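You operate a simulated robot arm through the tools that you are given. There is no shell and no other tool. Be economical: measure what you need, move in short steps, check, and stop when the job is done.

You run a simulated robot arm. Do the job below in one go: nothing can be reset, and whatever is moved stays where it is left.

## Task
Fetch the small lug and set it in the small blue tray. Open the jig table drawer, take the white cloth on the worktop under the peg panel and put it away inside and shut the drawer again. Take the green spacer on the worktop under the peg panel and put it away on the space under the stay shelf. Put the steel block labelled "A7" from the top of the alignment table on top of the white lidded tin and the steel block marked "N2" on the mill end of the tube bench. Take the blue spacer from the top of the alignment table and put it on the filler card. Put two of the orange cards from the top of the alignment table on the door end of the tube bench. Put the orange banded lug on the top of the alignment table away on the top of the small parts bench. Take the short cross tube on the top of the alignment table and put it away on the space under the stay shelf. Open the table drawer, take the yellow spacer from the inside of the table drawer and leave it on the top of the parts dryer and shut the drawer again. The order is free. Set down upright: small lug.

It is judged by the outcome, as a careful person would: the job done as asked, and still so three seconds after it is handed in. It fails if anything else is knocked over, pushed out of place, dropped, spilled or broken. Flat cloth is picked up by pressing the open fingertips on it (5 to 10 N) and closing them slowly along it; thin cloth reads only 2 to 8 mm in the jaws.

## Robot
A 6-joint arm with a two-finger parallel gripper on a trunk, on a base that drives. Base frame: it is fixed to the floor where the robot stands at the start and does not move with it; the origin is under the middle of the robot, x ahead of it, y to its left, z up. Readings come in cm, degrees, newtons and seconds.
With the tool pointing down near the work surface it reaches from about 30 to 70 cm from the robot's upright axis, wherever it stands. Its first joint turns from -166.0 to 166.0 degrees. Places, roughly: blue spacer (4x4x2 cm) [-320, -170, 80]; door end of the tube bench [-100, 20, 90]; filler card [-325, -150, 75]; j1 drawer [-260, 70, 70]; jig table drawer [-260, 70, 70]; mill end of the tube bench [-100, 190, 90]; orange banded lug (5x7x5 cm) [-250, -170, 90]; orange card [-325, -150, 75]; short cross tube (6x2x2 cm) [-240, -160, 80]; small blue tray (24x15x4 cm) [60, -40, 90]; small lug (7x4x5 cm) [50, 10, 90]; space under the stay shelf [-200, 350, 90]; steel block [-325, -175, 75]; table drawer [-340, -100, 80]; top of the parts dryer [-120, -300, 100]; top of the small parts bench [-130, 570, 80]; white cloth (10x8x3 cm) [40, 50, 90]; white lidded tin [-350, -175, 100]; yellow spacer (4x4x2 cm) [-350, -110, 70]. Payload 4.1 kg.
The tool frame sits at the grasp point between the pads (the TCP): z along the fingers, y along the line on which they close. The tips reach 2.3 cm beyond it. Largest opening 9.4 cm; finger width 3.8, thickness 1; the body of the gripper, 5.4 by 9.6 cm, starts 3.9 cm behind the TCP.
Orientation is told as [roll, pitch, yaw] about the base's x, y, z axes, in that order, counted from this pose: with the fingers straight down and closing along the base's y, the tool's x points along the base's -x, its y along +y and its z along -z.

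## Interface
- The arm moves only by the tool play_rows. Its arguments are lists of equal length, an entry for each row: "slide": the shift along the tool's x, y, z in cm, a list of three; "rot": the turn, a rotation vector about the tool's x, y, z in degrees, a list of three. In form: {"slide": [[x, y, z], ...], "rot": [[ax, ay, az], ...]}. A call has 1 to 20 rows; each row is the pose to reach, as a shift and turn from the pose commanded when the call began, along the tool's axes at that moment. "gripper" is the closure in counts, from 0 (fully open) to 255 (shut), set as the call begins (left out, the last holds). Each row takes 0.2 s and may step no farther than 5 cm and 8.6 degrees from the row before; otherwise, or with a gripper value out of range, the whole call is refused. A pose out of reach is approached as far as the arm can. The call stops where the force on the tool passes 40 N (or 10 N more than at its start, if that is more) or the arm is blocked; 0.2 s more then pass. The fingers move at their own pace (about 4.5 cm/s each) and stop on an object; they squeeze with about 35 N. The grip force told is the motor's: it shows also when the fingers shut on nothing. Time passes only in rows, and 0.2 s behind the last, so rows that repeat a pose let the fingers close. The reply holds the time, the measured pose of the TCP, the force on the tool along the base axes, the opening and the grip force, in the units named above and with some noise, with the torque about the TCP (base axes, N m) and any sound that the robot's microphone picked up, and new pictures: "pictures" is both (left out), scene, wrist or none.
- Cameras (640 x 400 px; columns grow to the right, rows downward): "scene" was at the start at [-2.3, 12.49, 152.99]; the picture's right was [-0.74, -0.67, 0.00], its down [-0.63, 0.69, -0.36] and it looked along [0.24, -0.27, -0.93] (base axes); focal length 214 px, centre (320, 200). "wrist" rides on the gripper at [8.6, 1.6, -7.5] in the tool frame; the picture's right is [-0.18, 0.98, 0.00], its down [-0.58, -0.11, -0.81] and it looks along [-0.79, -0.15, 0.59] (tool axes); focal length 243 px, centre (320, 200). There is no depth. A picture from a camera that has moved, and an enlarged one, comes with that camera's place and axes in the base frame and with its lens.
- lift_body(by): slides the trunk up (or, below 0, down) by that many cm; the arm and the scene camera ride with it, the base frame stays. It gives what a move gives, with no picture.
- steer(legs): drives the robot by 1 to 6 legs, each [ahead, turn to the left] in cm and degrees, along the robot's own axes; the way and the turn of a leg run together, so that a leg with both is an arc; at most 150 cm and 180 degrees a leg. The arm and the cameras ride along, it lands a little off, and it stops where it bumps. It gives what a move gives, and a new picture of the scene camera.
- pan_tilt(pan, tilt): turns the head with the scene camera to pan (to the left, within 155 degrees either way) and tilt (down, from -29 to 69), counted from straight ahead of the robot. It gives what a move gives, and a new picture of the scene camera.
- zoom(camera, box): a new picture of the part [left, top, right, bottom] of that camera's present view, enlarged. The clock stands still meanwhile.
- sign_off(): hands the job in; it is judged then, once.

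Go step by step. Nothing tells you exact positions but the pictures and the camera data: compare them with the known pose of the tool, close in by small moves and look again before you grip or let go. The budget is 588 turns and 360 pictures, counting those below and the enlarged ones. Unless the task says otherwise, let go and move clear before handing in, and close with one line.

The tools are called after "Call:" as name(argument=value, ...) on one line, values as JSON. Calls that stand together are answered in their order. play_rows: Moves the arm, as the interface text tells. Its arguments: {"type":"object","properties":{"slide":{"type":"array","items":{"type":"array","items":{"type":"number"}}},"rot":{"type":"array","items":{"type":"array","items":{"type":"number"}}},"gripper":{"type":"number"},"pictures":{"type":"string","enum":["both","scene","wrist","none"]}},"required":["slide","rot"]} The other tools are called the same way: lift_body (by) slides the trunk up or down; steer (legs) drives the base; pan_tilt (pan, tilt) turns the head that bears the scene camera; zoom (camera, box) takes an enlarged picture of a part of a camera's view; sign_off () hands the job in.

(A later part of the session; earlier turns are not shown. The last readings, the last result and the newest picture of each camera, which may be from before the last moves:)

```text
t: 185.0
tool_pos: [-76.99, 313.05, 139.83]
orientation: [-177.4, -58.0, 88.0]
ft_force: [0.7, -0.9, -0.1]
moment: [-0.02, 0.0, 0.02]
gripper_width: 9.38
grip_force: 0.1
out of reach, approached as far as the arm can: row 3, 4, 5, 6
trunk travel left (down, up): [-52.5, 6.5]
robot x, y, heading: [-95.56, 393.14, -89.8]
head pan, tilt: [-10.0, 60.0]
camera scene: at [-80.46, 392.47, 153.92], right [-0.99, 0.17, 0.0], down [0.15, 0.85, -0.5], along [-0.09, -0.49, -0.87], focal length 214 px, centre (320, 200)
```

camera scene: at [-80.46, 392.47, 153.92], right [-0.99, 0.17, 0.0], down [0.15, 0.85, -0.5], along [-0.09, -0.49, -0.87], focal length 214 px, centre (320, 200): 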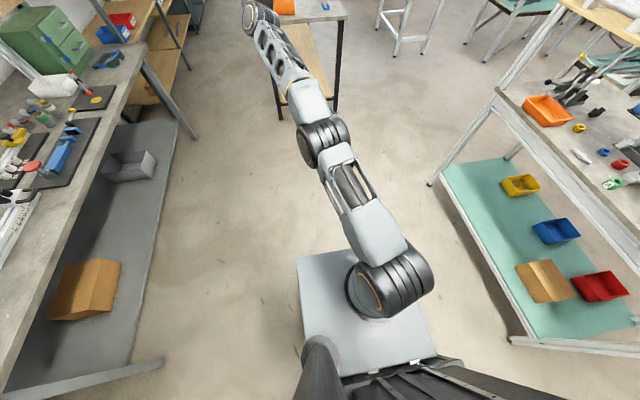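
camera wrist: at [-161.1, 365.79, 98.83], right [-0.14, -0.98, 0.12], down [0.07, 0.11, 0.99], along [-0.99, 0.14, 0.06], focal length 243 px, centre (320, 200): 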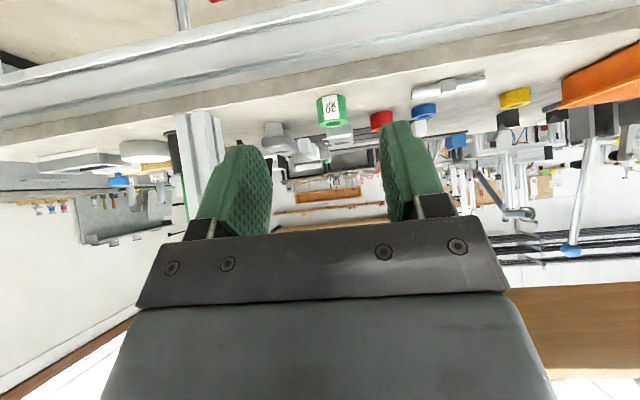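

Call:
play_rows(slide=[[0, 0, 0], [0, 0, 0], [0, 0, 0], [0, 0, 0], [0, 0, 0], [0, 0, 0], [0, 0, 0]], rot=[[0, 8, 0], [0, 16, 0], [0, 24, 0], [0, 32, 0], [0, 40, 0], [0, 48, 0], [0, 56, 0]], pictures="scene")

```text
t: 186.6
tool_pos: [-77.48, 318.11, 136.22]
orientation: [-3.6, -69.1, -86.6]
ft_force: [0.4, -0.1, 0.0]
moment: [0.01, 0.02, 0.03]
gripper_width: 9.41
grip_force: 0.1
out of reach, approached as far as the arm can: row 3, 4, 5, 6, 7
trunk travel left (down, up): [-52.5, 6.5]
robot x, y, heading: [-95.78, 392.83, -90.0]
head pan, tilt: [-10.0, 60.0]
camera scene: at [-80.47, 392.58, 153.93], right [-0.98, 0.17, 0.0], down [0.15, 0.85, -0.5], along [-0.09, -0.49, -0.87], focal length 214 px, centre (320, 200)
```

scene: 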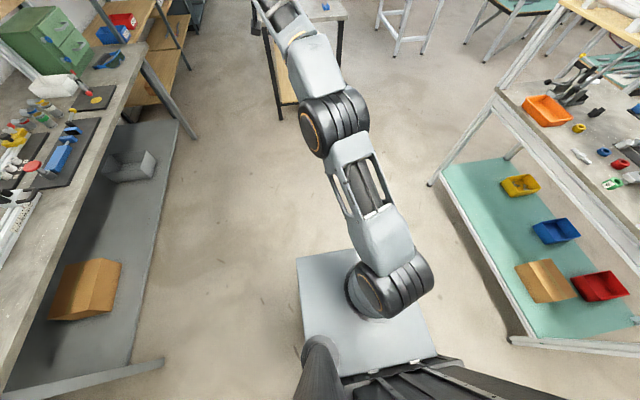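

Call:
play_rows(slide=[[1.6, 0, -4.2], [3.2, 0, -8.4], [4.8, 0, -12.6], [6.4, 0, -16.8], [8, 0, -21]], rot=[[0, 0, 0], [0, 0, 0], [0, 0, 0], [0, 0, 0], [0, 0, 0]], pictures="scene")

```text
t: 187.8
tool_pos: [-77.53, 340.56, 136.21]
orientation: [-3.5, -69.2, -86.7]
ft_force: [-0.6, 0.6, -0.7]
moment: [-0.01, 0.01, -0.03]
gripper_width: 9.42
grip_force: 0.1
trunk travel left (down, up): [-52.5, 6.5]
robot x, y, heading: [-96.18, 393.33, -89.9]
head pan, tilt: [-10.0, 60.0]
camera scene: at [-80.5, 392.6, 153.93], right [-0.99, 0.17, 0.0], down [0.15, 0.85, -0.5], along [-0.09, -0.49, -0.87], focal length 214 px, centre (320, 200)
```

scene: 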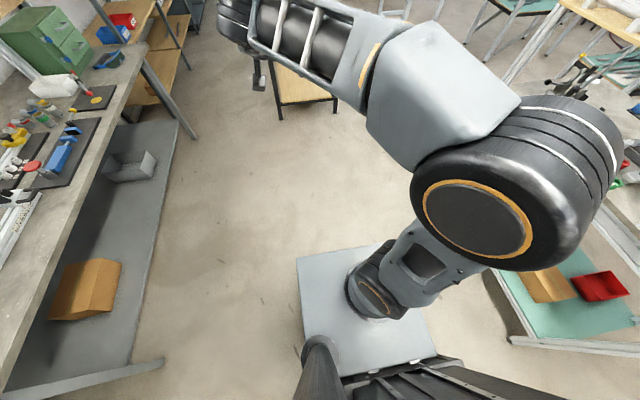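

That is the original elbow-up posture. Now swing the hand down to vertical.

Call:
play_rows(slide=[[0, 0, 0], [0, 0, 0], [0, 0, 0], [0, 0, 0], [0, 0, 0], [0, 0, 0], [0, 0, 0], [0, 0, 0], [0, 0, 0]], rot=[[0, 8, 0], [0, 16, 0], [0, 24, 0], [0, 32, 0], [0, 40, 0], [0, 48, 0], [0, 56, 0], [0, 64, 0], [-2, 69, 0]], pictures="none")

```text
t: 189.8
tool_pos: [-78.19, 341.49, 134.75]
orientation: [-13.1, -6.4, -88.2]
ft_force: [0.0, 0.6, -0.2]
moment: [0.01, -0.01, -0.02]
gripper_width: 9.41
grip_force: 0.2
out of reach, approached as far as the arm can: row 5, 6, 7, 8, 9
trunk travel left (down, up): [-52.5, 6.5]
robot x, y, heading: [-96.2, 393.11, -89.9]
head pan, tilt: [-10.0, 60.0]
```

Call:
play_rows(slide=[[0, 0, 0], [0, 0, 0], [0, 0, 0], [0, 0, 0], [0, 0, 0], [0, 0, 0], [0, 0, 0], [0, 0, 0], [0, 0, 0], [0, 0, 0]], rot=[[8, 0, 0], [16, 0, 0], [24, 0, 0], [32, 0, 0], [40, 0, 0], [48, 0, 0], [56, 0, 0], [64, 0, 0], [72, 0, 0], [80, 0, 0]], pictures="scene")

```text
t: 192.0
tool_pos: [-85.44, 336.33, 134.3]
orientation: [-93.2, -6.7, -85.4]
ft_force: [0.8, -0.8, -0.4]
moment: [-0.03, -0.01, -0.05]
gripper_width: 9.4
grip_force: 0.0
out of reach, approached as far as the arm can: row 1, 2, 3, 4, 5, 6, 7, 8, 9, 10
trunk travel left (down, up): [-52.5, 6.5]
robot x, y, heading: [-95.92, 392.97, -89.7]
head pan, tilt: [-10.0, 60.0]
camera scene: at [-80.32, 392.5, 153.91], right [-0.99, 0.17, 0.0], down [0.15, 0.85, -0.5], along [-0.09, -0.49, -0.87], focal length 214 px, centre (320, 200)
```

scene: 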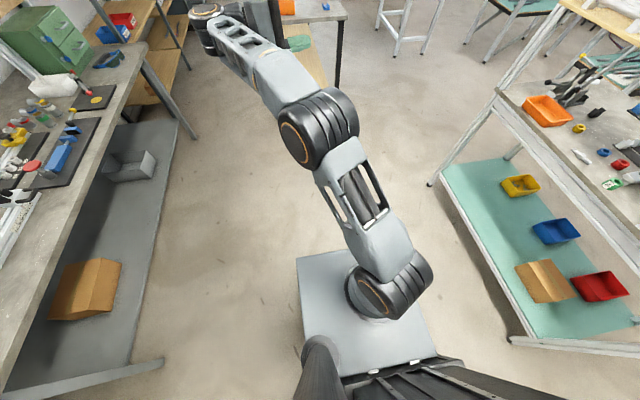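

Call:
play_rows(slide=[[0, 0, 0], [0, 0, 0], [0, 0, 0], [0, 0, 0], [0, 0, 0], [0, 0, 0], [0, 0, 0], [0, 0, 0], [0, 0, 0], [0, 0, 0], [0, 0, 0], [0, 0, 0]], rot=[[7.5, 0, 0], [15, 0, 0], [22, 0, 0], [20.7, -7.5, 0], [16.9, -14.1, 0], [11, -19, 0], [3.8, -21.7, 0], [-3.8, -21.7, 0], [-11, -19, 0], [-16.9, -14.1, 0], [-20.7, -7.5, 0], [-22, 0, 0]], pictures="scene")

```text
t: 194.6
tool_pos: [-85.92, 337.22, 134.17]
orientation: [-71.1, -6.8, -85.3]
ft_force: [0.1, 0.7, -0.2]
moment: [-0.01, -0.01, 0.03]
gripper_width: 9.41
grip_force: 0.1
out of reach, approached as far as the arm can: row 1, 2, 3, 12
trunk travel left (down, up): [-52.5, 6.5]
robot x, y, heading: [-95.73, 393.22, -89.8]
head pan, tilt: [-10.0, 60.0]
camera scene: at [-80.48, 392.52, 153.93], right [-0.99, 0.17, 0.0], down [0.15, 0.85, -0.5], along [-0.09, -0.49, -0.87], focal length 214 px, centre (320, 200)
```

scene: 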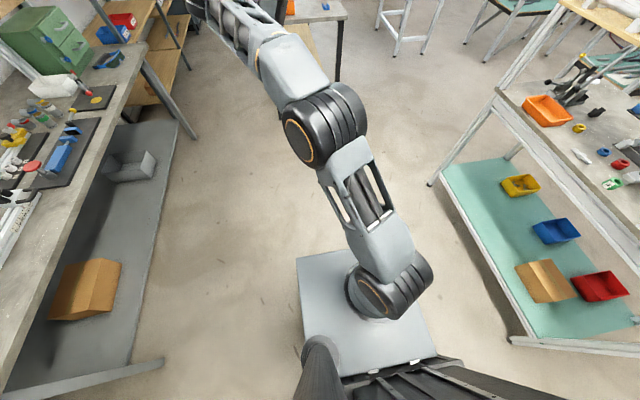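

Call:
play_rows(slide=[[0, 0, 0], [0, 0, 0], [0, 0, 0], [0, 0, 0], [0, 0, 0], [0, 0, 0], [0, 0, 0], [0, 0, 0], [0, 0, 0]], rot=[[-8, 0, 0], [-16, 0, 0], [-24, 0, 0], [-32, 0, 0], [-40, 0, 0], [-48, 0, 0], [-56, 0, 0], [-64, 0, 0], [-71, 6, 0]], pictures="scene")

```text
refused: row 9 steps farther than a row can; nothing moved
```

Call:
play_rows(slide=[[0, 0, 0], [0, 0, 0], [0, 0, 0], [0, 0, 0], [0, 0, 0], [0, 0, 0], [0, 0, 0], [0, 0, 0], [0, 0, 0]], rot=[[-8, 0, 0], [-16, 0, 0], [-24, 0, 0], [-32, 0, 0], [-40, 0, 0], [-48, 0, 0], [-56, 0, 0], [-64, 0, 0], [-71, 0, 0]], pictures="scene")

```text
t: 196.6
tool_pos: [-84.22, 337.44, 134.3]
orientation: [-13.3, -7.1, -86.1]
ft_force: [-0.6, -0.2, -0.4]
moment: [0.0, 0.0, -0.03]
gripper_width: 9.39
grip_force: 0.2
out of reach, approached as far as the arm can: row 1, 2, 3, 4, 5, 6, 7, 8, 9
trunk travel left (down, up): [-52.5, 6.5]
robot x, y, heading: [-95.93, 392.75, -89.8]
head pan, tilt: [-10.0, 60.0]
camera scene: at [-80.42, 392.48, 153.92], right [-0.99, 0.17, 0.0], down [0.15, 0.85, -0.5], along [-0.09, -0.49, -0.87], focal length 214 px, centre (320, 200)
```

scene: 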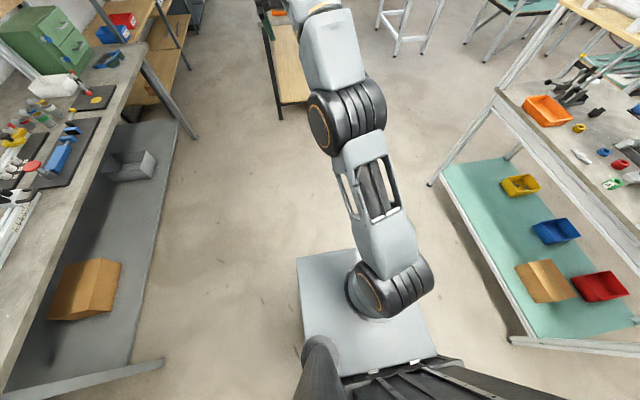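

Call:
play_rows(slide=[[0, 0, 0], [0, 0, 0], [0, 0, 0], [0, 0, 0], [0, 0, 0], [0, 0, 0], [0, 0, 0], [0, 0, 0], [0, 0, 0], [0, 0, 0]], rot=[[0, -8, 0], [0, -16, 0], [0, -24, 0], [0, -32, 0], [0, -40, 0], [0, -48, 0], [0, -56, 0], [0, -64, 0], [0, -72, 0], [0, -80, 0]], pictures="none")

```text
t: 198.8
tool_pos: [-84.24, 337.39, 134.36]
orientation: [-78.3, -76.6, -9.6]
ft_force: [0.8, 0.2, 0.5]
moment: [0.02, -0.01, -0.01]
gripper_width: 9.4
grip_force: 0.1
trunk travel left (down, up): [-52.5, 6.5]
robot x, y, heading: [-95.96, 392.87, -90.0]
head pan, tilt: [-10.0, 60.0]
```

Call:
play_rows(slide=[[0, 0, 0], [0, 0, 0], [0, 0, 0], [0, 0, 0], [0, 0, 0], [0, 0, 0], [0, 0, 0], [0, 0, 0], [0, 0, 0], [0, 0, 0], [0, 0, 0]], rot=[[-7.8, -1.8, -0.4], [-15.6, -3.6, -0.8], [-23.4, -5.5, -1.2], [-31.1, -7.4, -1.6], [-38.9, -9.2, -2], [-46.7, -11, -2.4], [-54.5, -12.9, -2.8], [-62.3, -14.7, -3.2], [-70, -16.6, -3.6], [-77.8, -18.4, -4], [-85.6, -20.2, -4.4]], pictures="scene")

```text
t: 201.2
tool_pos: [-84.37, 337.31, 134.33]
orientation: [-78.1, -76.1, 78.3]
ft_force: [-0.2, 1.5, 0.3]
moment: [0.0, -0.02, -0.03]
gripper_width: 9.41
grip_force: 0.1
out of reach, approached as far as the arm can: row 2
trunk travel left (down, up): [-52.5, 6.5]
robot x, y, heading: [-96.22, 393.16, -89.8]
head pan, tilt: [-10.0, 60.0]
camera scene: at [-80.48, 392.5, 153.93], right [-0.99, 0.17, 0.0], down [0.15, 0.85, -0.5], along [-0.09, -0.49, -0.87], focal length 214 px, centre (320, 200)
```

scene: 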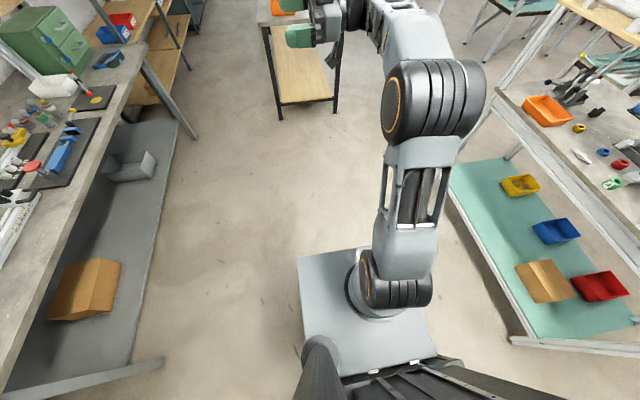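

Call:
play_rows(slide=[[0, 0, 0], [0, 0, 0], [0, 0, 0], [0, 0, 0], [0, 0, 0], [0, 0, 0], [0, 0, 0], [0, 0, 0], [0, 0, 0], [0, 0, 0], [0, 0, 0]], rot=[[-1.8, 7.8, 0], [-3.6, 15.6, 0], [-5.5, 23.4, 0], [-7.3, 31.2, 0], [-9.1, 39, 0], [-10.9, 46.8, 0], [-12.8, 54.6, 0], [-14.6, 62.4, 0], [-16.4, 70.2, 0], [-18.2, 78, 0], [-19.9, 85, 0]], pictures="scene")

```text
t: 203.6
tool_pos: [-84.6, 337.75, 133.97]
orientation: [-3.1, -14.3, 13.5]
ft_force: [-0.7, 0.7, -0.1]
moment: [0.03, -0.01, -0.04]
gripper_width: 9.4
grip_force: 0.0
out of reach, approached as far as the arm can: row 9, 10, 11
trunk travel left (down, up): [-52.5, 6.5]
robot x, y, heading: [-95.76, 393.26, -90.1]
head pan, tilt: [-10.0, 60.0]
camera scene: at [-80.49, 392.55, 153.93], right [-0.99, 0.17, 0.0], down [0.15, 0.85, -0.5], along [-0.09, -0.49, -0.87], focal length 214 px, centre (320, 200)
```

scene: 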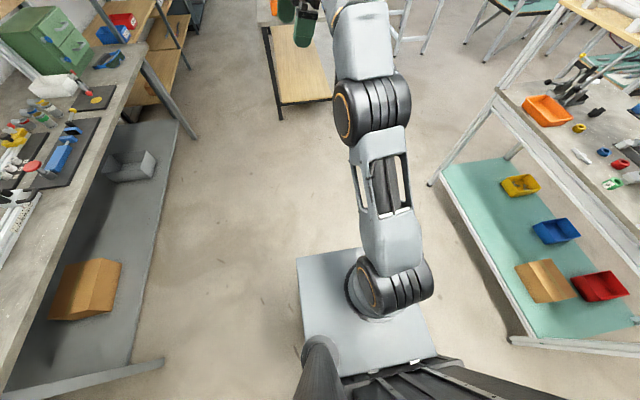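

Call:
play_rows(slide=[[1, 0, 4], [2, 0, 8], [3, 0, 12], [4, 0, 16], [5, 0, 20]], rot=[[0, 0, 0], [0, 3, 0], [-1, 7, 0], [-2, 11, 0], [-3.1, 14.3, 0]], pictures="scene")

```text
t: 204.8
tool_pos: [-84.77, 337.69, 115.85]
orientation: [-3.2, -15.6, 13.6]
ft_force: [-0.1, -0.1, 0.5]
moment: [-0.02, 0.02, -0.03]
gripper_width: 9.38
grip_force: 0.1
out of reach, approached as far as the arm can: row 1, 2, 3, 4, 5
trunk travel left (down, up): [-52.5, 6.5]
robot x, y, heading: [-95.7, 392.86, -90.1]
head pan, tilt: [-10.0, 60.0]
camera scene: at [-80.48, 392.58, 153.93], right [-0.99, 0.17, 0.0], down [0.15, 0.85, -0.5], along [-0.09, -0.49, -0.87], focal length 214 px, centre (320, 200)
```

scene: 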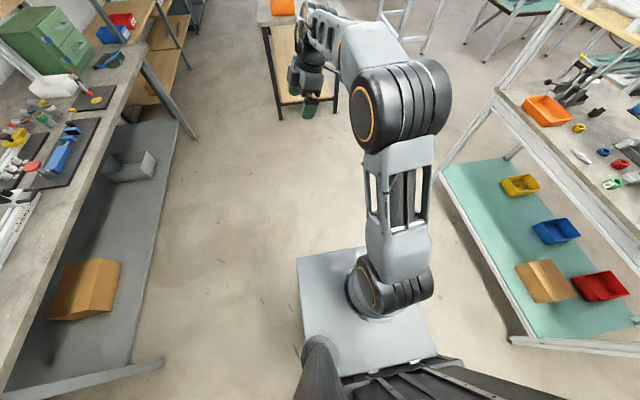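

Call:
play_rows(slide=[[0, 0, 0], [0, 0, 0], [0, 0, 0], [0, 0, 0]], rot=[[0, 0, 8], [0, 0, 16], [0, 0, 24], [0, 0, 32]], pictures="none")

Call:
play_rows(slide=[[0, 0, 0], [0, 0, 0], [0, 0, 0], [0, 0, 0]], rot=[[0, 0, 8], [0, 0, 16], [0, 0, 24], [0, 0, 32]], pictures="none")

```text
t: 205.8
tool_pos: [-84.57, 337.62, 115.84]
orientation: [5.8, -14.8, -19.7]
ft_force: [-0.3, -0.8, -0.9]
moment: [-0.02, -0.01, -0.03]
gripper_width: 9.37
grip_force: 0.1
trunk travel left (down, up): [-52.5, 6.5]
robot x, y, heading: [-95.99, 393.15, -90.1]
head pan, tilt: [-10.0, 60.0]
```

```text
t: 206.8
tool_pos: [-84.48, 337.58, 115.72]
orientation: [12.8, -9.4, -52.1]
ft_force: [-0.9, 0.5, -0.1]
moment: [0.0, -0.01, 0.0]
gripper_width: 9.4
grip_force: 0.0
trunk travel left (down, up): [-52.5, 6.5]
robot x, y, heading: [-95.8, 392.87, -89.9]
head pan, tilt: [-10.0, 60.0]
```

Call:
play_rows(slide=[[0, 0, 0], [0, 0, 0], [0, 0, 0], [0, 0, 0], [0, 0, 0], [0, 0, 0], [0, 0, 0], [0, 0, 0], [0, 0, 0], [0, 0, 0], [0, 0, 0], [0, 0, 0]], rot=[[-6.2, -5, -0.1], [-12.5, -10, -0.2], [-18.7, -15, -0.3], [-24.9, -20.1, -0.4], [-31.2, -25.1, -0.5], [-37.4, -30.1, -0.5], [-43.6, -35.1, -0.6], [-49.8, -40.2, -0.7], [-56.1, -45.2, -0.8], [-62.3, -50.2, -0.9], [-68.5, -55.2, -1], [-74.8, -60.2, -1.1]], pictures="none")

```text
t: 209.4
tool_pos: [-84.48, 337.64, 115.92]
orientation: [117.5, -35.9, -106.0]
ft_force: [-0.1, 0.8, -0.2]
moment: [-0.01, -0.01, 0.02]
gripper_width: 9.42
grip_force: 0.0
trunk travel left (down, up): [-52.5, 6.5]
robot x, y, heading: [-96.11, 393.21, -89.8]
head pan, tilt: [-10.0, 60.0]
```

Call:
play_rows(slide=[[0, 0, 0], [0, 0, 0], [0, 0, 0], [0, 0, 0], [0, 0, 0], [0, 0, 0], [0, 0, 0], [0, 0, 0], [0, 0, 0], [0, 0, 0], [0, 0, 0], [0, 0, 0], [0, 0, 0], [0, 0, 0], [0, 0, 0], [0, 0, 0], [0, 0, 0], [0, 0, 0], [0, 0, 0], [0, 0, 0]], rot=[[1.9, -2.55, 7.88], [3.8, -5.1, 15.8], [5.7, -7.65, 23.6], [7.6, -10.2, 31.5], [9.5, -12.8, 39.4], [11.4, -15.3, 47.3], [13.3, -17.9, 55.2], [15.2, -20.4, 63], [17.1, -23, 70.9], [19, -25.5, 78.8], [20.9, -28, 86.7], [22.8, -30.6, 94.6], [24.8, -33.2, 102.4], [26.7, -35.7, 110.3], [28.6, -38.3, 118.2], [30.5, -40.8, 126.1], [32.4, -43.4, 134], [34.3, -45.9, 141.8], [36.2, -48.5, 149.7], [38, -51, 157.6]], pictures="scene")

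```text
t: 213.6
tool_pos: [-83.85, 367.63, 81.79]
orientation: [-45.7, 57.5, 115.4]
ft_force: [0.6, 0.0, -0.6]
moment: [0.04, -0.01, 0.01]
gripper_width: 9.41
grip_force: 0.0
out of reach, approached as far as the arm can: row 10, 11, 12, 13, 14, 15, 16, 17, 18, 19, 20
trunk travel left (down, up): [-52.5, 6.5]
robot x, y, heading: [-96.01, 393.31, -89.8]
head pan, tilt: [-10.0, 60.0]
camera scene: at [-80.44, 392.54, 153.93], right [-0.98, 0.17, 0.0], down [0.15, 0.85, -0.5], along [-0.09, -0.49, -0.87], focal length 214 px, centre (320, 200)
```

scene: 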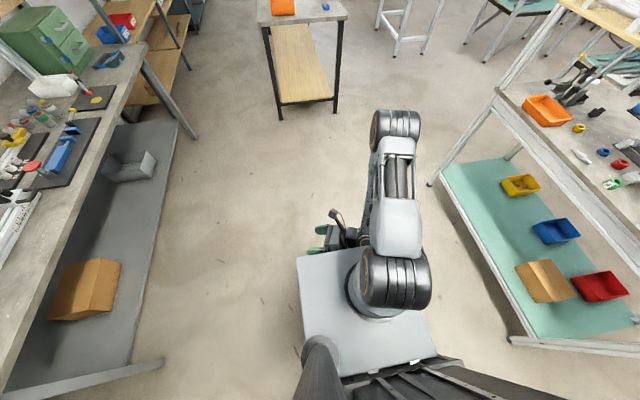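

J4 hit a stop that way; I'll undo and try the opposite sense.

Call:
play_rows(slide=[[4.3, 1.2, -0.6], [8.6, 2.5, -1.2], [13, 3.7, -1.8], [17.3, 4.9, -2.4], [21.6, 6.1, -3], [25.9, 7.4, -3.6], [30.2, 8.6, -4.2], [34.6, 9.8, -4.8], [38.9, 11.1, -5.4], [43.2, 12.3, -6], [43.2, 12.3, -6], [43.2, 12.3, -6], [43.2, 12.3, -6], [43.2, 12.3, -6], [43.2, 12.3, -6], [43.2, 12.3, -6], [43.2, 12.3, -6], [43.2, 12.3, -6]], rot=[[-1.9, 3.1, -7.5], [-3.8, 6.2, -15], [-5.7, 9.2, -22.4], [-7.6, 12.3, -29.9], [-9.6, 15.4, -37.3], [-11.5, 18.5, -44.8], [-13.4, 21.6, -52.3], [-15.3, 24.6, -59.7], [-17.2, 27.7, -67.2], [-19.1, 30.8, -74.6], [-21, 33.9, -82.1], [-22.9, 37, -89.6], [-24.8, 40, -97], [-26.7, 43.1, -104.5], [-28.7, 46.2, -112], [-30.6, 49.3, -119.4], [-32.5, 52.4, -126.9], [-34.4, 55.4, -134.3]], pictures="scene")

```text
t: 217.4
tool_pos: [-85.38, 336.4, 114.94]
orientation: [120.2, -25.8, -105.4]
ft_force: [-0.8, 0.7, 0.1]
moment: [-0.01, -0.01, 0.03]
gripper_width: 9.39
grip_force: 0.0
out of reach, approached as far as the arm can: row 1, 2, 3, 4, 5, 6
trunk travel left (down, up): [-52.5, 6.5]
robot x, y, heading: [-95.94, 392.96, -89.7]
head pan, tilt: [-10.0, 60.0]
camera scene: at [-80.48, 392.52, 153.93], right [-0.99, 0.17, 0.0], down [0.15, 0.85, -0.5], along [-0.09, -0.49, -0.87], focal length 214 px, centre (320, 200)
```

scene: 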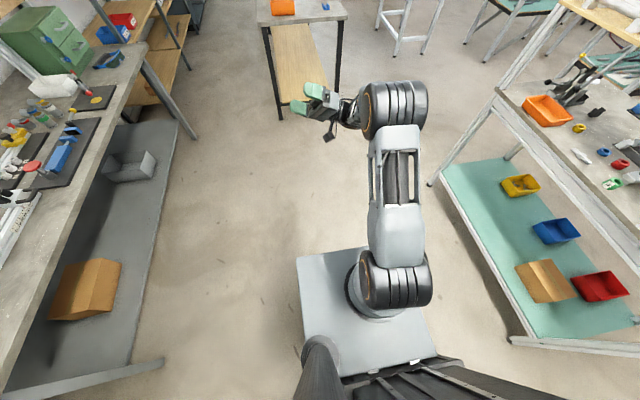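

Call:
play_rows(slide=[[0, 0, 0], [0, 0, 0], [0, 0, 0], [0, 0, 0], [0, 0, 0], [0, 0, 0], [0, 0, 0], [0, 0, 0], [0, 0, 0], [0, 0, 0], [0, 0, 0]], rot=[[-2, 3.23, -7.5], [-4, 6.5, -15], [-6, 9.7, -22.5], [-8, 12.9, -30], [-10, 16.1, -37.5], [-12, 19.4, -45], [-14, 22.6, -52.5], [-16, 25.8, -60], [-18, 29.1, -67.5], [-20, 32.3, -75], [-22, 35.5, -82.5]], pictures="scene")

```text
t: 219.8
tool_pos: [-83.29, 337.37, 114.47]
orientation: [-89.2, -57.9, 115.0]
ft_force: [-0.5, 0.2, 0.0]
moment: [-0.05, -0.01, 0.03]
gripper_width: 9.37
grip_force: 0.1
out of reach, approached as far as the arm can: row 2, 3, 4, 5, 6, 7, 8, 9, 10, 11
trunk travel left (down, up): [-52.5, 6.5]
robot x, y, heading: [-95.94, 393.08, -89.8]
head pan, tilt: [-10.0, 60.0]
camera scene: at [-80.54, 392.54, 153.93], right [-0.98, 0.17, 0.0], down [0.15, 0.85, -0.5], along [-0.09, -0.49, -0.87], focal length 214 px, centre (320, 200)
```

scene: 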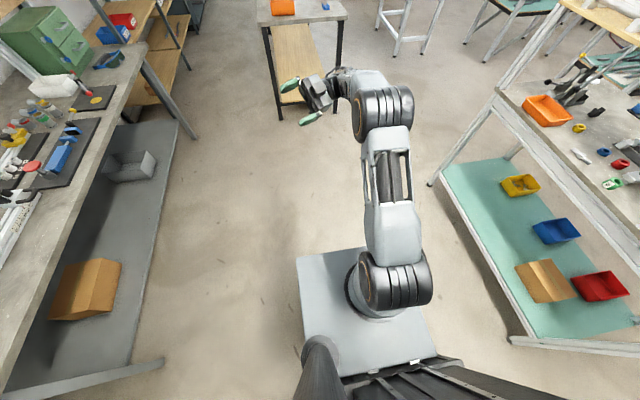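

Call:
play_rows(slide=[[0, 0, 0], [0, 0, 0], [0, 0, 0], [0, 0, 0], [0, 0, 0], [0, 0, 0], [0, 0, 0], [0, 0, 0], [0, 0, 0], [0, 0, 0], [0, 0, 0]], rot=[[-1.9, 3.06, -7.5], [-3.8, 6.1, -15], [-5.7, 9.2, -22.5], [-7.6, 12.2, -30], [-9.5, 15.3, -37.5], [-11.4, 18.4, -45], [-13.3, 21.4, -52.5], [-15.2, 24.5, -60], [-17.1, 27.5, -67.5], [-19, 30.6, -75], [-20.9, 33.7, -82.5]], pictures="scene")

```text
t: 222.2
tool_pos: [-83.11, 337.33, 114.34]
orientation: [-60.1, 30.0, 106.3]
ft_force: [-0.3, -0.6, -1.6]
moment: [-0.01, -0.02, 0.01]
gripper_width: 9.39
grip_force: 0.0
trunk travel left (down, up): [-52.5, 6.5]
robot x, y, heading: [-95.85, 393.19, -90.1]
head pan, tilt: [-10.0, 60.0]
camera scene: at [-80.48, 392.55, 153.93], right [-0.99, 0.17, 0.0], down [0.15, 0.85, -0.5], along [-0.09, -0.49, -0.87], focal length 214 px, centre (320, 200)
```

scene: 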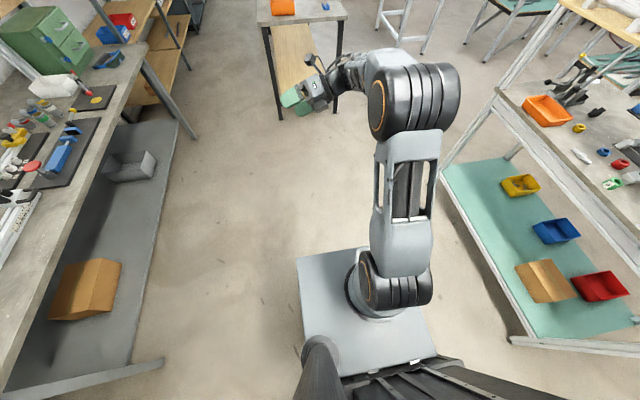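

Call:
play_rows(slide=[[0, 0, 0], [0, 0, 0], [0, 0, 0], [0, 0, 0], [0, 0, 0], [0, 0, 0], [0, 0, 0], [0, 0, 0]], rot=[[-6.65, -4.45, 0], [-13.3, -8.9, 0], [-20, -13.4, 0], [-26.6, -17.8, 0], [-33.3, -22.3, 0], [-39.9, -26.7, 0], [-46.6, -31.2, 0], [-53.3, -35.7, 0]], pictures="scene")

```text
t: 224.0
tool_pos: [-83.22, 337.67, 113.94]
orientation: [-13.2, 8.2, 123.1]
ft_force: [0.2, -0.4, 0.8]
moment: [0.01, -0.02, 0.03]
gripper_width: 9.37
grip_force: 0.1
out of reach, approached as far as the arm can: row 7, 8
trunk travel left (down, up): [-52.5, 6.5]
robot x, y, heading: [-96.0, 393.22, -90.1]
head pan, tilt: [-10.0, 60.0]
camera scene: at [-80.48, 392.53, 153.93], right [-0.99, 0.17, 0.0], down [0.15, 0.85, -0.5], along [-0.09, -0.49, -0.87], focal length 214 px, centre (320, 200)
```

scene: 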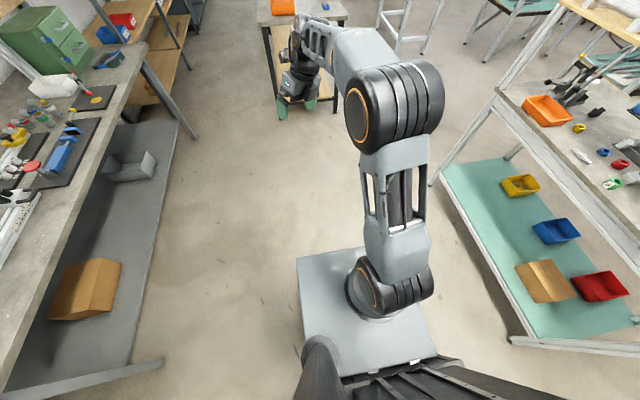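

I now realise the wrist pitch is just limited because the elbow is low: I need elbow high first. Restoring natural yaw.

Call:
play_rows(slide=[[0, 0, 0], [0, 0, 0], [0, 0, 0], [0, 0, 0], [0, 0, 0], [0, 0, 0], [0, 0, 0], [0, 0, 0], [0, 0, 0], [0, 0, 0], [0, 0, 0], [0, 0, 0], [0, 0, 0], [0, 0, 0], [0, 0, 0], [0, 0, 0], [0, 0, 0], [0, 0, 0]], rot=[[0, 0, -8.3], [0, 0, -16.6], [0, 0, -24.9], [0, 0, -33.2], [0, 0, -41.5], [0, 0, -49.8], [0, 0, -58.1], [0, 0, -66.4], [0, 0, -74.7], [0, 0, -83], [0, 0, -91.3], [0, 0, -99.6], [0, 0, -107.9], [0, 0, -116.2], [0, 0, -124.5], [0, 0, -132.8], [0, 0, -141], [0, 0, -149]], pictures="none")

```text
t: 227.8
tool_pos: [-82.12, 337.65, 114.34]
orientation: [15.7, 0.8, -91.3]
ft_force: [1.0, -0.3, -0.9]
moment: [-0.02, -0.03, -0.01]
gripper_width: 9.39
grip_force: 0.0
out of reach, approached as far as the arm can: row 18
trunk travel left (down, up): [-52.5, 6.5]
robot x, y, heading: [-96.0, 392.87, -89.7]
head pan, tilt: [-10.0, 60.0]
```

Call:
play_rows(slide=[[0, 0, -2], [0, 0, -4], [0, 0, -6], [0, 0, -8], [0, 0, -10], [0, 0, -12], [0, 0, -14], [0, 0, -16], [0, 0, -18]], rot=[[1.7, -7.7, 0], [3.5, -15.4, 0], [5.2, -23, 0], [7, -30.7, 0], [8.7, -38.4, 0], [10.5, -46, 0], [12.2, -53.7, 0], [14, -61.3, 0], [15.7, -69, 0]], pictures="scene")

```text
t: 229.8
tool_pos: [-99.45, 337.45, 127.72]
orientation: [45.3, -57.7, -143.3]
ft_force: [-1.1, 0.3, -0.1]
moment: [0.0, 0.0, -0.01]
gripper_width: 9.4
grip_force: 0.0
out of reach, approached as far as the arm can: row 1, 2, 3, 4, 5, 6, 7, 8, 9
trunk travel left (down, up): [-52.5, 6.5]
robot x, y, heading: [-95.85, 393.32, -90.0]
head pan, tilt: [-10.0, 60.0]
camera scene: at [-80.48, 392.51, 153.93], right [-0.99, 0.17, 0.0], down [0.15, 0.85, -0.5], along [-0.09, -0.49, -0.87], focal length 214 px, centre (320, 200)
```

scene: 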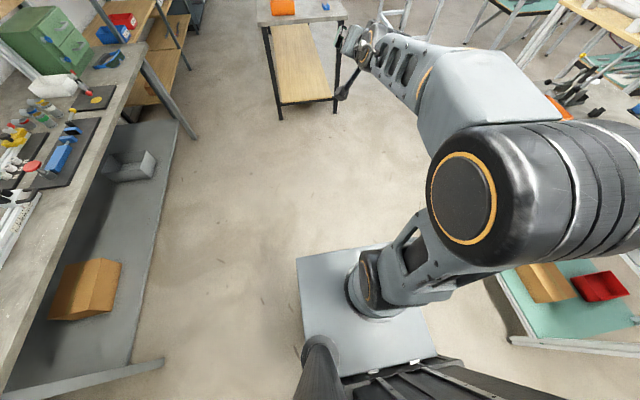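

Call:
play_rows(slide=[[0, 0, 0], [0, 0, 0], [0, 0, 0]], rot=[[0, 0, -8.5], [0, 0, -17], [0, 0, -25]], pictures="none")

Call:
play_rows(slide=[[3.7, 0, 1.5], [7.4, 0, 3], [11.1, 0, 4.6], [14.8, 0, 6.1]], rot=[[0, 4, 0], [0, 8, 0], [0, 12, 0], [0, 16, 0]], pictures="scene")

```text
t: 230.6
tool_pos: [-99.69, 337.55, 127.68]
orientation: [45.1, -57.6, -143.1]
ft_force: [-0.4, -0.3, -1.2]
moment: [0.01, -0.03, -0.01]
gripper_width: 9.38
grip_force: 0.1
out of reach, approached as far as the arm can: row 1, 2, 3
trunk travel left (down, up): [-52.5, 6.5]
robot x, y, heading: [-95.74, 393.34, -89.9]
head pan, tilt: [-10.0, 60.0]
```

```text
t: 231.6
tool_pos: [-92.52, 336.37, 113.35]
orientation: [32.0, -45.0, -127.0]
ft_force: [-0.6, -0.5, 0.2]
moment: [0.01, -0.03, 0.01]
gripper_width: 9.39
grip_force: 0.0
out of reach, approached as far as the arm can: row 3, 4
trunk travel left (down, up): [-52.5, 6.5]
robot x, y, heading: [-95.47, 393.25, -90.1]
head pan, tilt: [-10.0, 60.0]
camera scene: at [-80.46, 392.5, 153.93], right [-0.99, 0.17, 0.0], down [0.15, 0.85, -0.5], along [-0.09, -0.49, -0.87], focal length 214 px, centre (320, 200)
```

scene: 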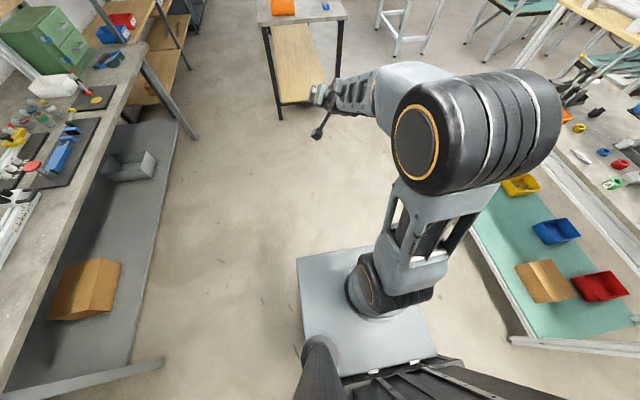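

Call:
play_rows(slide=[[0, 0, 0], [0, 0, 0], [0, 0, 0], [0, 0, 0], [0, 0, 0], [0, 0, 0], [0, 0, 0], [0, 0, 0]], rot=[[0, 0, 8.5], [0, 0, 17], [0, 0, 25.5], [0, 0, 34], [0, 0, 42.5], [0, 0, 51], [0, 0, 59.5], [0, 0, 68]], pictures="none")

```text
t: 233.4
tool_pos: [-92.65, 336.35, 113.4]
orientation: [53.2, 5.1, -178.8]
ft_force: [0.1, 0.6, -0.5]
moment: [0.0, 0.02, 0.01]
gripper_width: 9.4
grip_force: 0.1
trunk travel left (down, up): [-52.5, 6.5]
robot x, y, heading: [-96.02, 393.03, -89.8]
head pan, tilt: [-10.0, 60.0]
```

Call:
play_rows(slide=[[0, -1.8, -0.5], [0, -3.5, -0.9], [0, -5.3, -1.4], [0, -7.1, -1.8], [0, -8.9, -2.3], [0, -10.6, -2.7], [0, -12.4, -3.2]], rot=[[7.6, 0.6, 0], [15.2, 1.2, 0], [22.8, 1.8, 0], [30.4, 2.4, 0], [38, 3, 0], [45.6, 3.6, 0], [53.2, 4, 0]], pictures="scene")

```text
t: 235.0
tool_pos: [-92.05, 346.93, 103.65]
orientation: [1.1, 12.7, -177.0]
ft_force: [0.4, 0.2, -0.5]
moment: [0.02, -0.05, 0.02]
gripper_width: 9.42
grip_force: 0.1
out of reach, approached as far as the arm can: row 3, 4, 5, 6, 7
trunk travel left (down, up): [-52.5, 6.5]
robot x, y, heading: [-95.78, 393.34, -89.8]
head pan, tilt: [-10.0, 60.0]
camera scene: at [-80.46, 392.52, 153.93], right [-0.99, 0.17, 0.0], down [0.15, 0.85, -0.5], along [-0.09, -0.49, -0.87], focal length 214 px, centre (320, 200)
```

scene: 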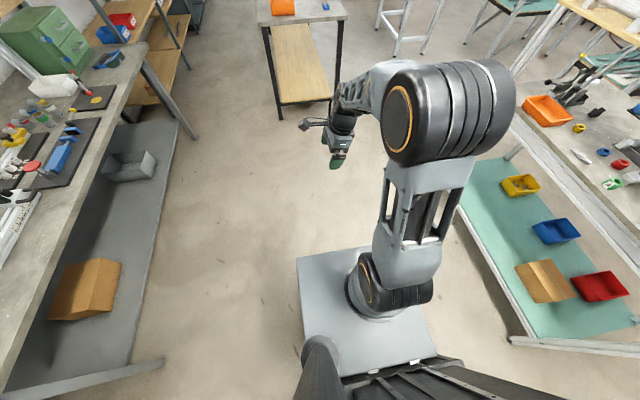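

Diagnosis: forearm roll is half a turn off. I'll lift the hand to point out/up past the forearm line, then sweep it round the right side to down.

Call:
play_rows(slide=[[0.3, 1.5, -1.7], [0.6, 3, -3.4], [0.9, 4.4, -5.1], [1.2, 5.9, -6.8], [1.5, 7.3, -8.5], [1.8, 8.8, -10.2], [2.1, 10.3, -11.9], [2.4, 11.8, -13.6], [2.8, 13.2, -15.3], [3.1, 14.7, -17], [3.4, 16.2, -18.7], [3.7, 17.6, -20.4], [4, 19.1, -22.1], [4.3, 20.6, -23.8], [4.6, 22, -25.4]], rot=[[-7.8, -0.4, -1.8], [-15.6, -0.8, -3.5], [-23.4, -1.2, -5.3], [-31.2, -1.6, -7], [-39, -2, -8.8], [-46.8, -2.4, -10.6], [-54.6, -2.8, -12.3], [-62.4, -3.2, -14.1], [-70.2, -3.6, -15.8], [-78, -4, -17.6], [-85.8, -4.4, -19.4], [-93.6, -4.8, -21.1], [-101.4, -5.2, -22.9], [-109.2, -5.6, -24.6], [-117, -6, -26.4]], pictures="scene")

```text
t: 238.2
tool_pos: [-91.56, 311.9, 142.54]
orientation: [111.2, -7.3, -171.0]
ft_force: [-0.1, 1.2, 1.2]
moment: [0.09, 0.02, 0.03]
gripper_width: 9.4
grip_force: 0.0
out of reach, approached as far as the arm can: row 7, 8, 9, 10, 11, 12, 13, 14, 15
trunk travel left (down, up): [-52.5, 6.5]
robot x, y, heading: [-95.95, 393.38, -89.8]
head pan, tilt: [-10.0, 60.0]
camera scene: at [-80.55, 392.88, 153.95], right [-0.99, 0.17, 0.0], down [0.15, 0.85, -0.5], along [-0.09, -0.49, -0.87], focal length 214 px, centre (320, 200)
```

scene: 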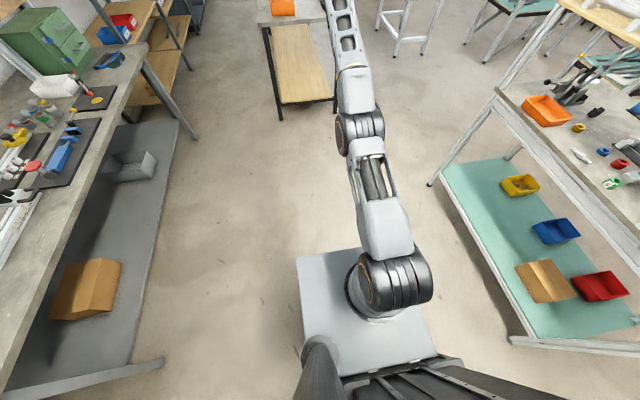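

Call:
play_rows(slide=[[0, 0, 0], [0, 0, 0], [0, 0, 0], [0, 0, 0], [0, 0, 0], [0, 0, 0], [0, 0, 0]], rot=[[-8, 0, 0], [-16, 0, 0], [-24, 0, 0], [-32, 0, 0], [-40, 0, 0], [-48, 0, 0], [-56, 0, 0]], pictures="scene")

```text
t: 239.8
tool_pos: [-91.61, 311.47, 142.36]
orientation: [110.7, -7.3, -170.9]
ft_force: [0.0, -0.1, 1.0]
moment: [0.03, -0.01, -0.01]
gripper_width: 9.41
grip_force: 0.1
out of reach, approached as far as the arm can: row 1, 2, 3, 4, 5, 6, 7
trunk travel left (down, up): [-52.5, 6.5]
robot x, y, heading: [-95.81, 393.09, -89.9]
head pan, tilt: [-10.0, 60.0]
camera scene: at [-80.48, 392.53, 153.93], right [-0.99, 0.17, 0.0], down [0.15, 0.85, -0.5], along [-0.09, -0.49, -0.87], focal length 214 px, centre (320, 200)
```

scene: 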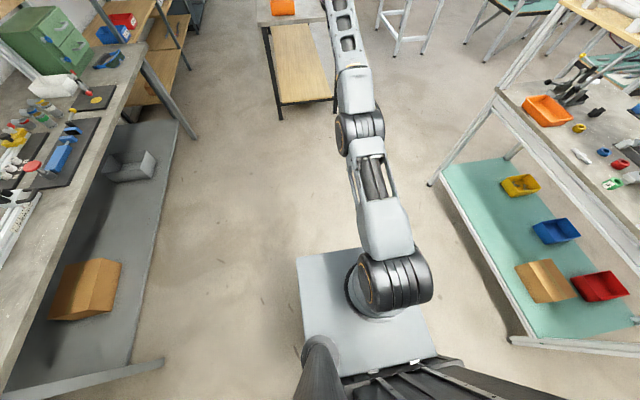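

Call:
pan_tilt(pan=-10, tilt=20)

```text
t: 240.9
tool_pos: [-91.74, 311.62, 142.29]
orientation: [110.8, -7.2, -171.0]
ft_force: [0.1, 0.5, -0.1]
moment: [-0.05, 0.01, -0.02]
gripper_width: 9.4
grip_force: 0.1
trunk travel left (down, up): [-52.5, 6.5]
robot x, y, heading: [-95.76, 393.06, -89.9]
head pan, tilt: [-10.0, 20.0]
camera scene: at [-80.94, 389.92, 159.74], right [-0.99, 0.17, 0.0], down [0.06, 0.34, -0.94], along [-0.16, -0.93, -0.34], focal length 214 px, centre (320, 200)
```

scene: 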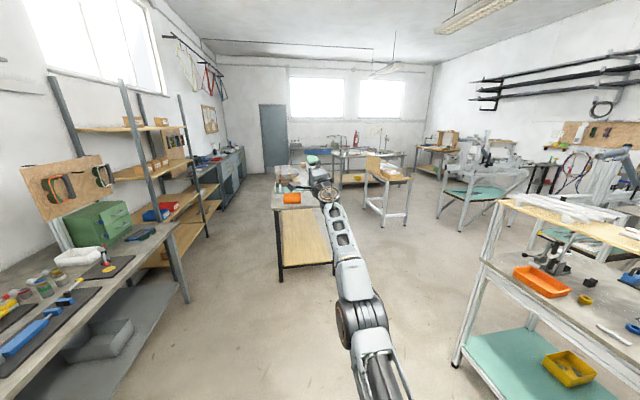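

Call:
play_rows(slide=[[0.7, 1.6, -4], [1.4, 3.2, -8], [2, 4.9, -12.1], [2.7, 6.5, -16.2], [3.4, 8.1, -20.2], [3.4, 8.1, -20.2]], rot=[[-7.8, -0.5, -1.5], [-15.6, -1, -3], [-23.4, -1.5, -4.5], [-31.2, -2, -6], [-39, -2.5, -7.5], [-46.8, -3, -9]], pictures="scene")

```text
t: 242.3
tool_pos: [-87.3, 325.56, 164.14]
orientation: [132.9, -6.2, 177.9]
ft_force: [0.6, -0.6, -0.2]
moment: [0.0, 0.02, 0.02]
gripper_width: 9.43
grip_force: 0.1
out of reach, approached as far as the arm can: row 1, 2, 3, 4, 5, 6
trunk travel left (down, up): [-52.5, 6.5]
robot x, y, heading: [-95.84, 393.12, -89.7]
head pan, tilt: [-10.0, 20.0]
camera scene: at [-80.94, 389.88, 159.74], right [-0.99, 0.17, 0.0], down [0.06, 0.34, -0.94], along [-0.16, -0.93, -0.34], focal length 214 px, centre (320, 200)
```

scene: 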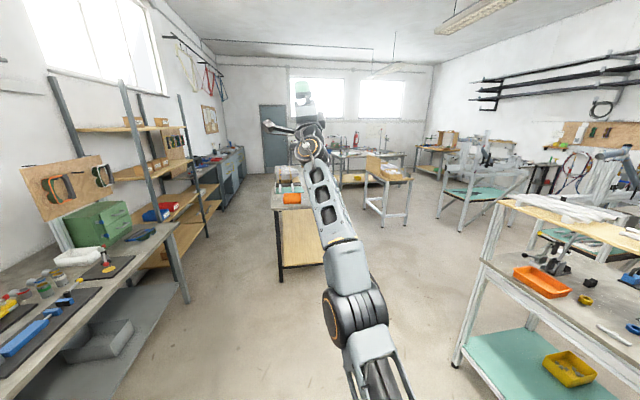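

Call:
play_rows(slide=[[0.4, -2.3, -3.9], [0.8, -4.7, -7.8], [1.3, -7, -11.6], [1.7, -9.4, -15.5], [2.1, -11.7, -19.4], [2.5, -14, -23.3], [3, -16.4, -27.2], [3.4, -18.7, -31]], rot=[[0, 0, 0], [0, 0, 0], [0, 0, 0], [0, 0, 0], [0, 0, 0], [0, 0, 0], [0, 0, 0], [0, 0, 0]], pictures="scene")

```text
t: 244.1
tool_pos: [-82.32, 311.93, 139.92]
orientation: [131.4, -3.9, 177.1]
ft_force: [0.4, -1.5, 0.8]
moment: [-0.03, -0.06, 0.01]
gripper_width: 9.39
grip_force: 0.0
out of reach, approached as far as the arm can: row 1, 2, 3, 4, 5, 6, 7, 8
trunk travel left (down, up): [-52.5, 6.5]
robot x, y, heading: [-96.13, 393.08, -90.0]
head pan, tilt: [-10.0, 20.0]
camera scene: at [-80.51, 388.99, 159.66], right [-0.99, 0.17, 0.0], down [0.06, 0.34, -0.94], along [-0.16, -0.92, -0.35], focal length 214 px, centre (320, 200)
```

scene: 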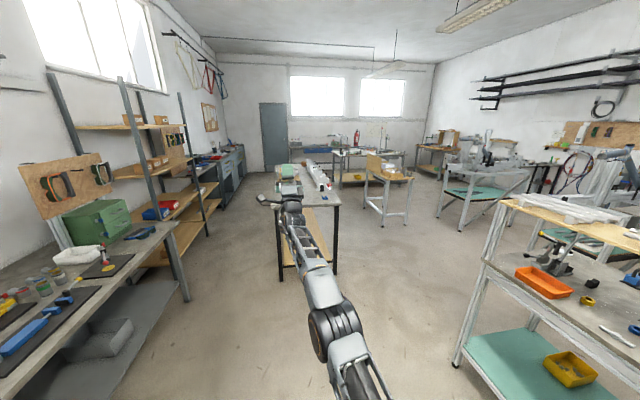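

Call:
play_rows(slide=[[0, 0.4, -0.5], [0, 0.8, -0.9], [0, 1.2, -1.4], [0, 1.6, -1.8], [0, 2, -2.3], [0, 2.4, -2.7], [0, 2.8, -3.2], [0, 3.2, -3.6], [0, 3.6, -4.1], [0, 4, -4.5], [0, 4.4, -5], [0, 4.8, -5.4], [0, 5.2, -5.9], [0, 5.6, -6.3], [0, 6, -6.8], [0, 6.4, -7.2], [0, 6.8, -7.7], [0, 7.2, -8.1], [0, 7.6, -8.6], [0, 7.9, -9]], rot=[[0.2, -3.1, 7.9], [0.4, -6.2, 15.8], [0.5, -9.3, 23.7], [0.7, -12.4, 31.6], [0.9, -15.5, 39.5], [1.1, -18.6, 47.4], [1.2, -21.7, 55.3], [1.4, -24.8, 63.2], [1.6, -27.9, 71.1], [1.8, -31, 79], [1.9, -34.1, 86.9], [2.1, -37.2, 94.8], [2.3, -40.3, 102.7], [2.5, -43.4, 110.6], [2.6, -46.5, 118.5], [2.8, -49.6, 126.4], [3, -52.7, 134.3], [3.2, -55.8, 142.2], [3.3, -58.9, 150.1], [3.5, -62, 158]], pictures="scene")

```text
t: 248.3
tool_pos: [-81.7, 326.49, 139.87]
orientation: [-89.1, 14.1, -4.2]
ft_force: [-0.6, 0.3, -0.6]
moment: [-0.01, 0.01, 0.0]
gripper_width: 9.36
grip_force: 0.0
out of reach, approached as far as the arm can: row 1, 2, 3, 4, 5, 6, 7, 8, 9, 10, 11, 12, 13, 14, 15, 16, 17
trunk travel left (down, up): [-52.5, 6.5]
robot x, y, heading: [-96.17, 393.17, -89.8]
head pan, tilt: [-10.0, 20.0]
camera scene: at [-80.94, 389.93, 159.74], right [-0.99, 0.17, 0.0], down [0.06, 0.34, -0.94], along [-0.16, -0.93, -0.34], focal length 214 px, centre (320, 200)
```

scene: 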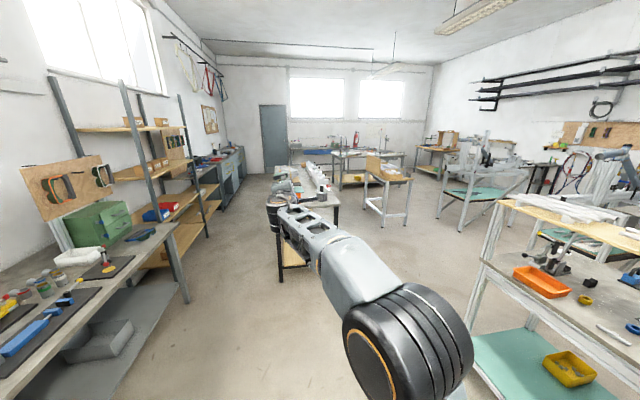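

Elbow high and hand pointing out. Rotating to natural roll, then down.

Call:
play_rows(slide=[[0, 0, 0], [0, 0, 0], [0, 0, 0], [0, 0, 0], [0, 0, 0], [0, 0, 0], [0, 0, 0], [0, 0, 0], [0, 0, 0], [0, 0, 0], [0, 0, 0], [0, 0, 0], [0, 0, 0]], rot=[[0, 0, 8], [0, 0, 16], [0, 0, 24], [0, 0, 32], [0, 0, 40], [0, 0, 48], [0, 0, 56], [0, 0, 64], [0, 0, 72], [0, 0, 80], [0, 0, 88], [0, 0, 96], [0, 0, 104]], pictures="none")

Call:
play_rows(slide=[[2, 0, -1], [4, 0, -2], [6, 0, -3], [8, 0, -4], [10, 0, -5], [12, 0, -6], [14, 0, -7], [16, 0, -8], [18, 0, -9], [20, 0, -10], [22, 0, -11]], rot=[[0, 8, 0], [0, 16, 0], [0, 24, 0], [0, 32, 0], [0, 40, 0], [0, 48, 0], [0, 56, 0], [0, 64, 0], [0, 72, 0], [0, 80, 0], [0, 88, 0]], pictures="scene")

```text
t: 251.1
tool_pos: [-81.69, 326.39, 139.96]
orientation: [3.3, -89.1, -97.7]
ft_force: [0.4, 0.7, -0.2]
moment: [-0.01, -0.01, 0.02]
gripper_width: 9.4
grip_force: 0.1
trunk travel left (down, up): [-52.5, 6.5]
robot x, y, heading: [-96.1, 393.33, -89.8]
head pan, tilt: [-10.0, 20.0]
```

```text
t: 253.5
tool_pos: [-80.68, 337.79, 118.04]
orientation: [-0.1, -0.9, -94.6]
ft_force: [0.9, -0.5, -0.2]
moment: [0.0, 0.01, 0.01]
gripper_width: 9.39
grip_force: 0.1
trunk travel left (down, up): [-52.5, 6.5]
robot x, y, heading: [-95.99, 393.29, -90.0]
head pan, tilt: [-10.0, 20.0]
camera scene: at [-80.92, 389.9, 159.74], right [-0.99, 0.17, 0.0], down [0.06, 0.34, -0.94], along [-0.16, -0.93, -0.34], focal length 214 px, centre (320, 200)
```

scene: 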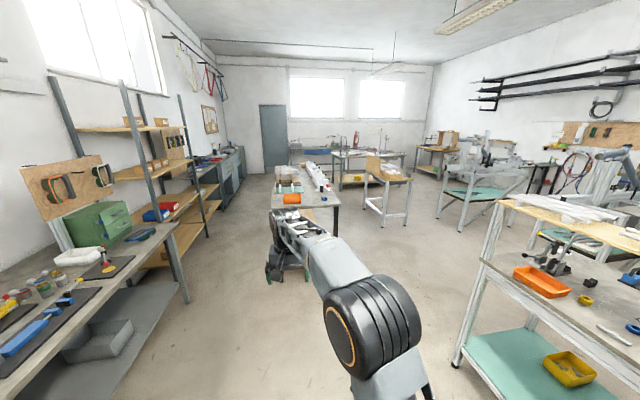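

The wrist is vertical again and natural. Now drive toward the jig table (≈(−255, 75)).

Call:
steer(legs=[[0, -26], [150, 0], [42, 0], [0, 26], [70, 0]])

Call:
pan_tilt(pan=-40, tilt=30)

```text
t: 269.1
tool_pos: [-163.52, 96.63, 117.97]
orientation: [0.0, -1.1, -94.5]
ft_force: [0.1, 0.3, 0.9]
moment: [-0.02, 0.02, -0.01]
gripper_width: 9.41
grip_force: 0.1
trunk travel left (down, up): [-52.5, 6.5]
robot x, y, heading: [-178.74, 151.96, -90.0]
head pan, tilt: [-10.0, 20.0]
camera scene: at [-163.88, 148.57, 159.74], right [-0.99, 0.17, 0.0], down [0.06, 0.34, -0.94], along [-0.16, -0.93, -0.34], focal length 214 px, centre (320, 200)
```

scene: 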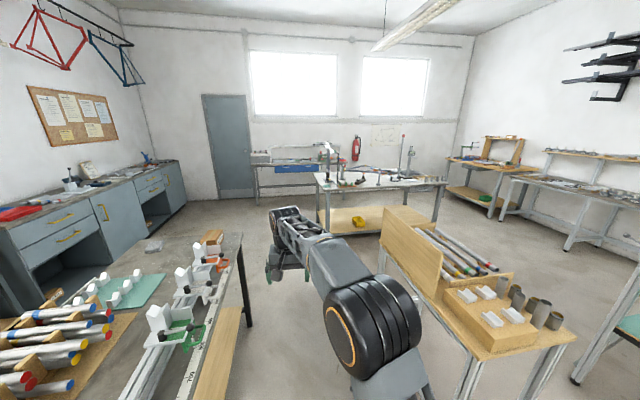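

```text
t: 270.1
tool_pos: [-163.53, 96.48, 117.98]
orientation: [-0.2, -1.1, -94.4]
ft_force: [-0.6, -0.6, 0.4]
moment: [-0.02, 0.02, 0.01]
gripper_width: 9.4
grip_force: 0.2
trunk travel left (down, up): [-52.5, 6.5]
robot x, y, heading: [-178.91, 151.81, -89.9]
head pan, tilt: [-40.0, 30.0]
camera scene: at [-168.08, 150.82, 158.14], right [-0.77, 0.64, 0.0], down [0.32, 0.38, -0.87], along [-0.55, -0.67, -0.5], focal length 214 px, centre (320, 200)
```

scene: 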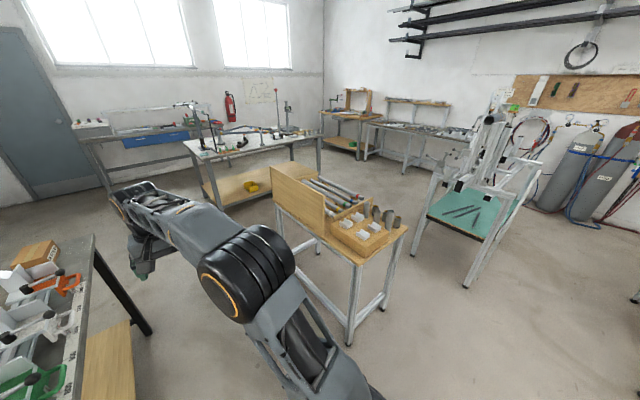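

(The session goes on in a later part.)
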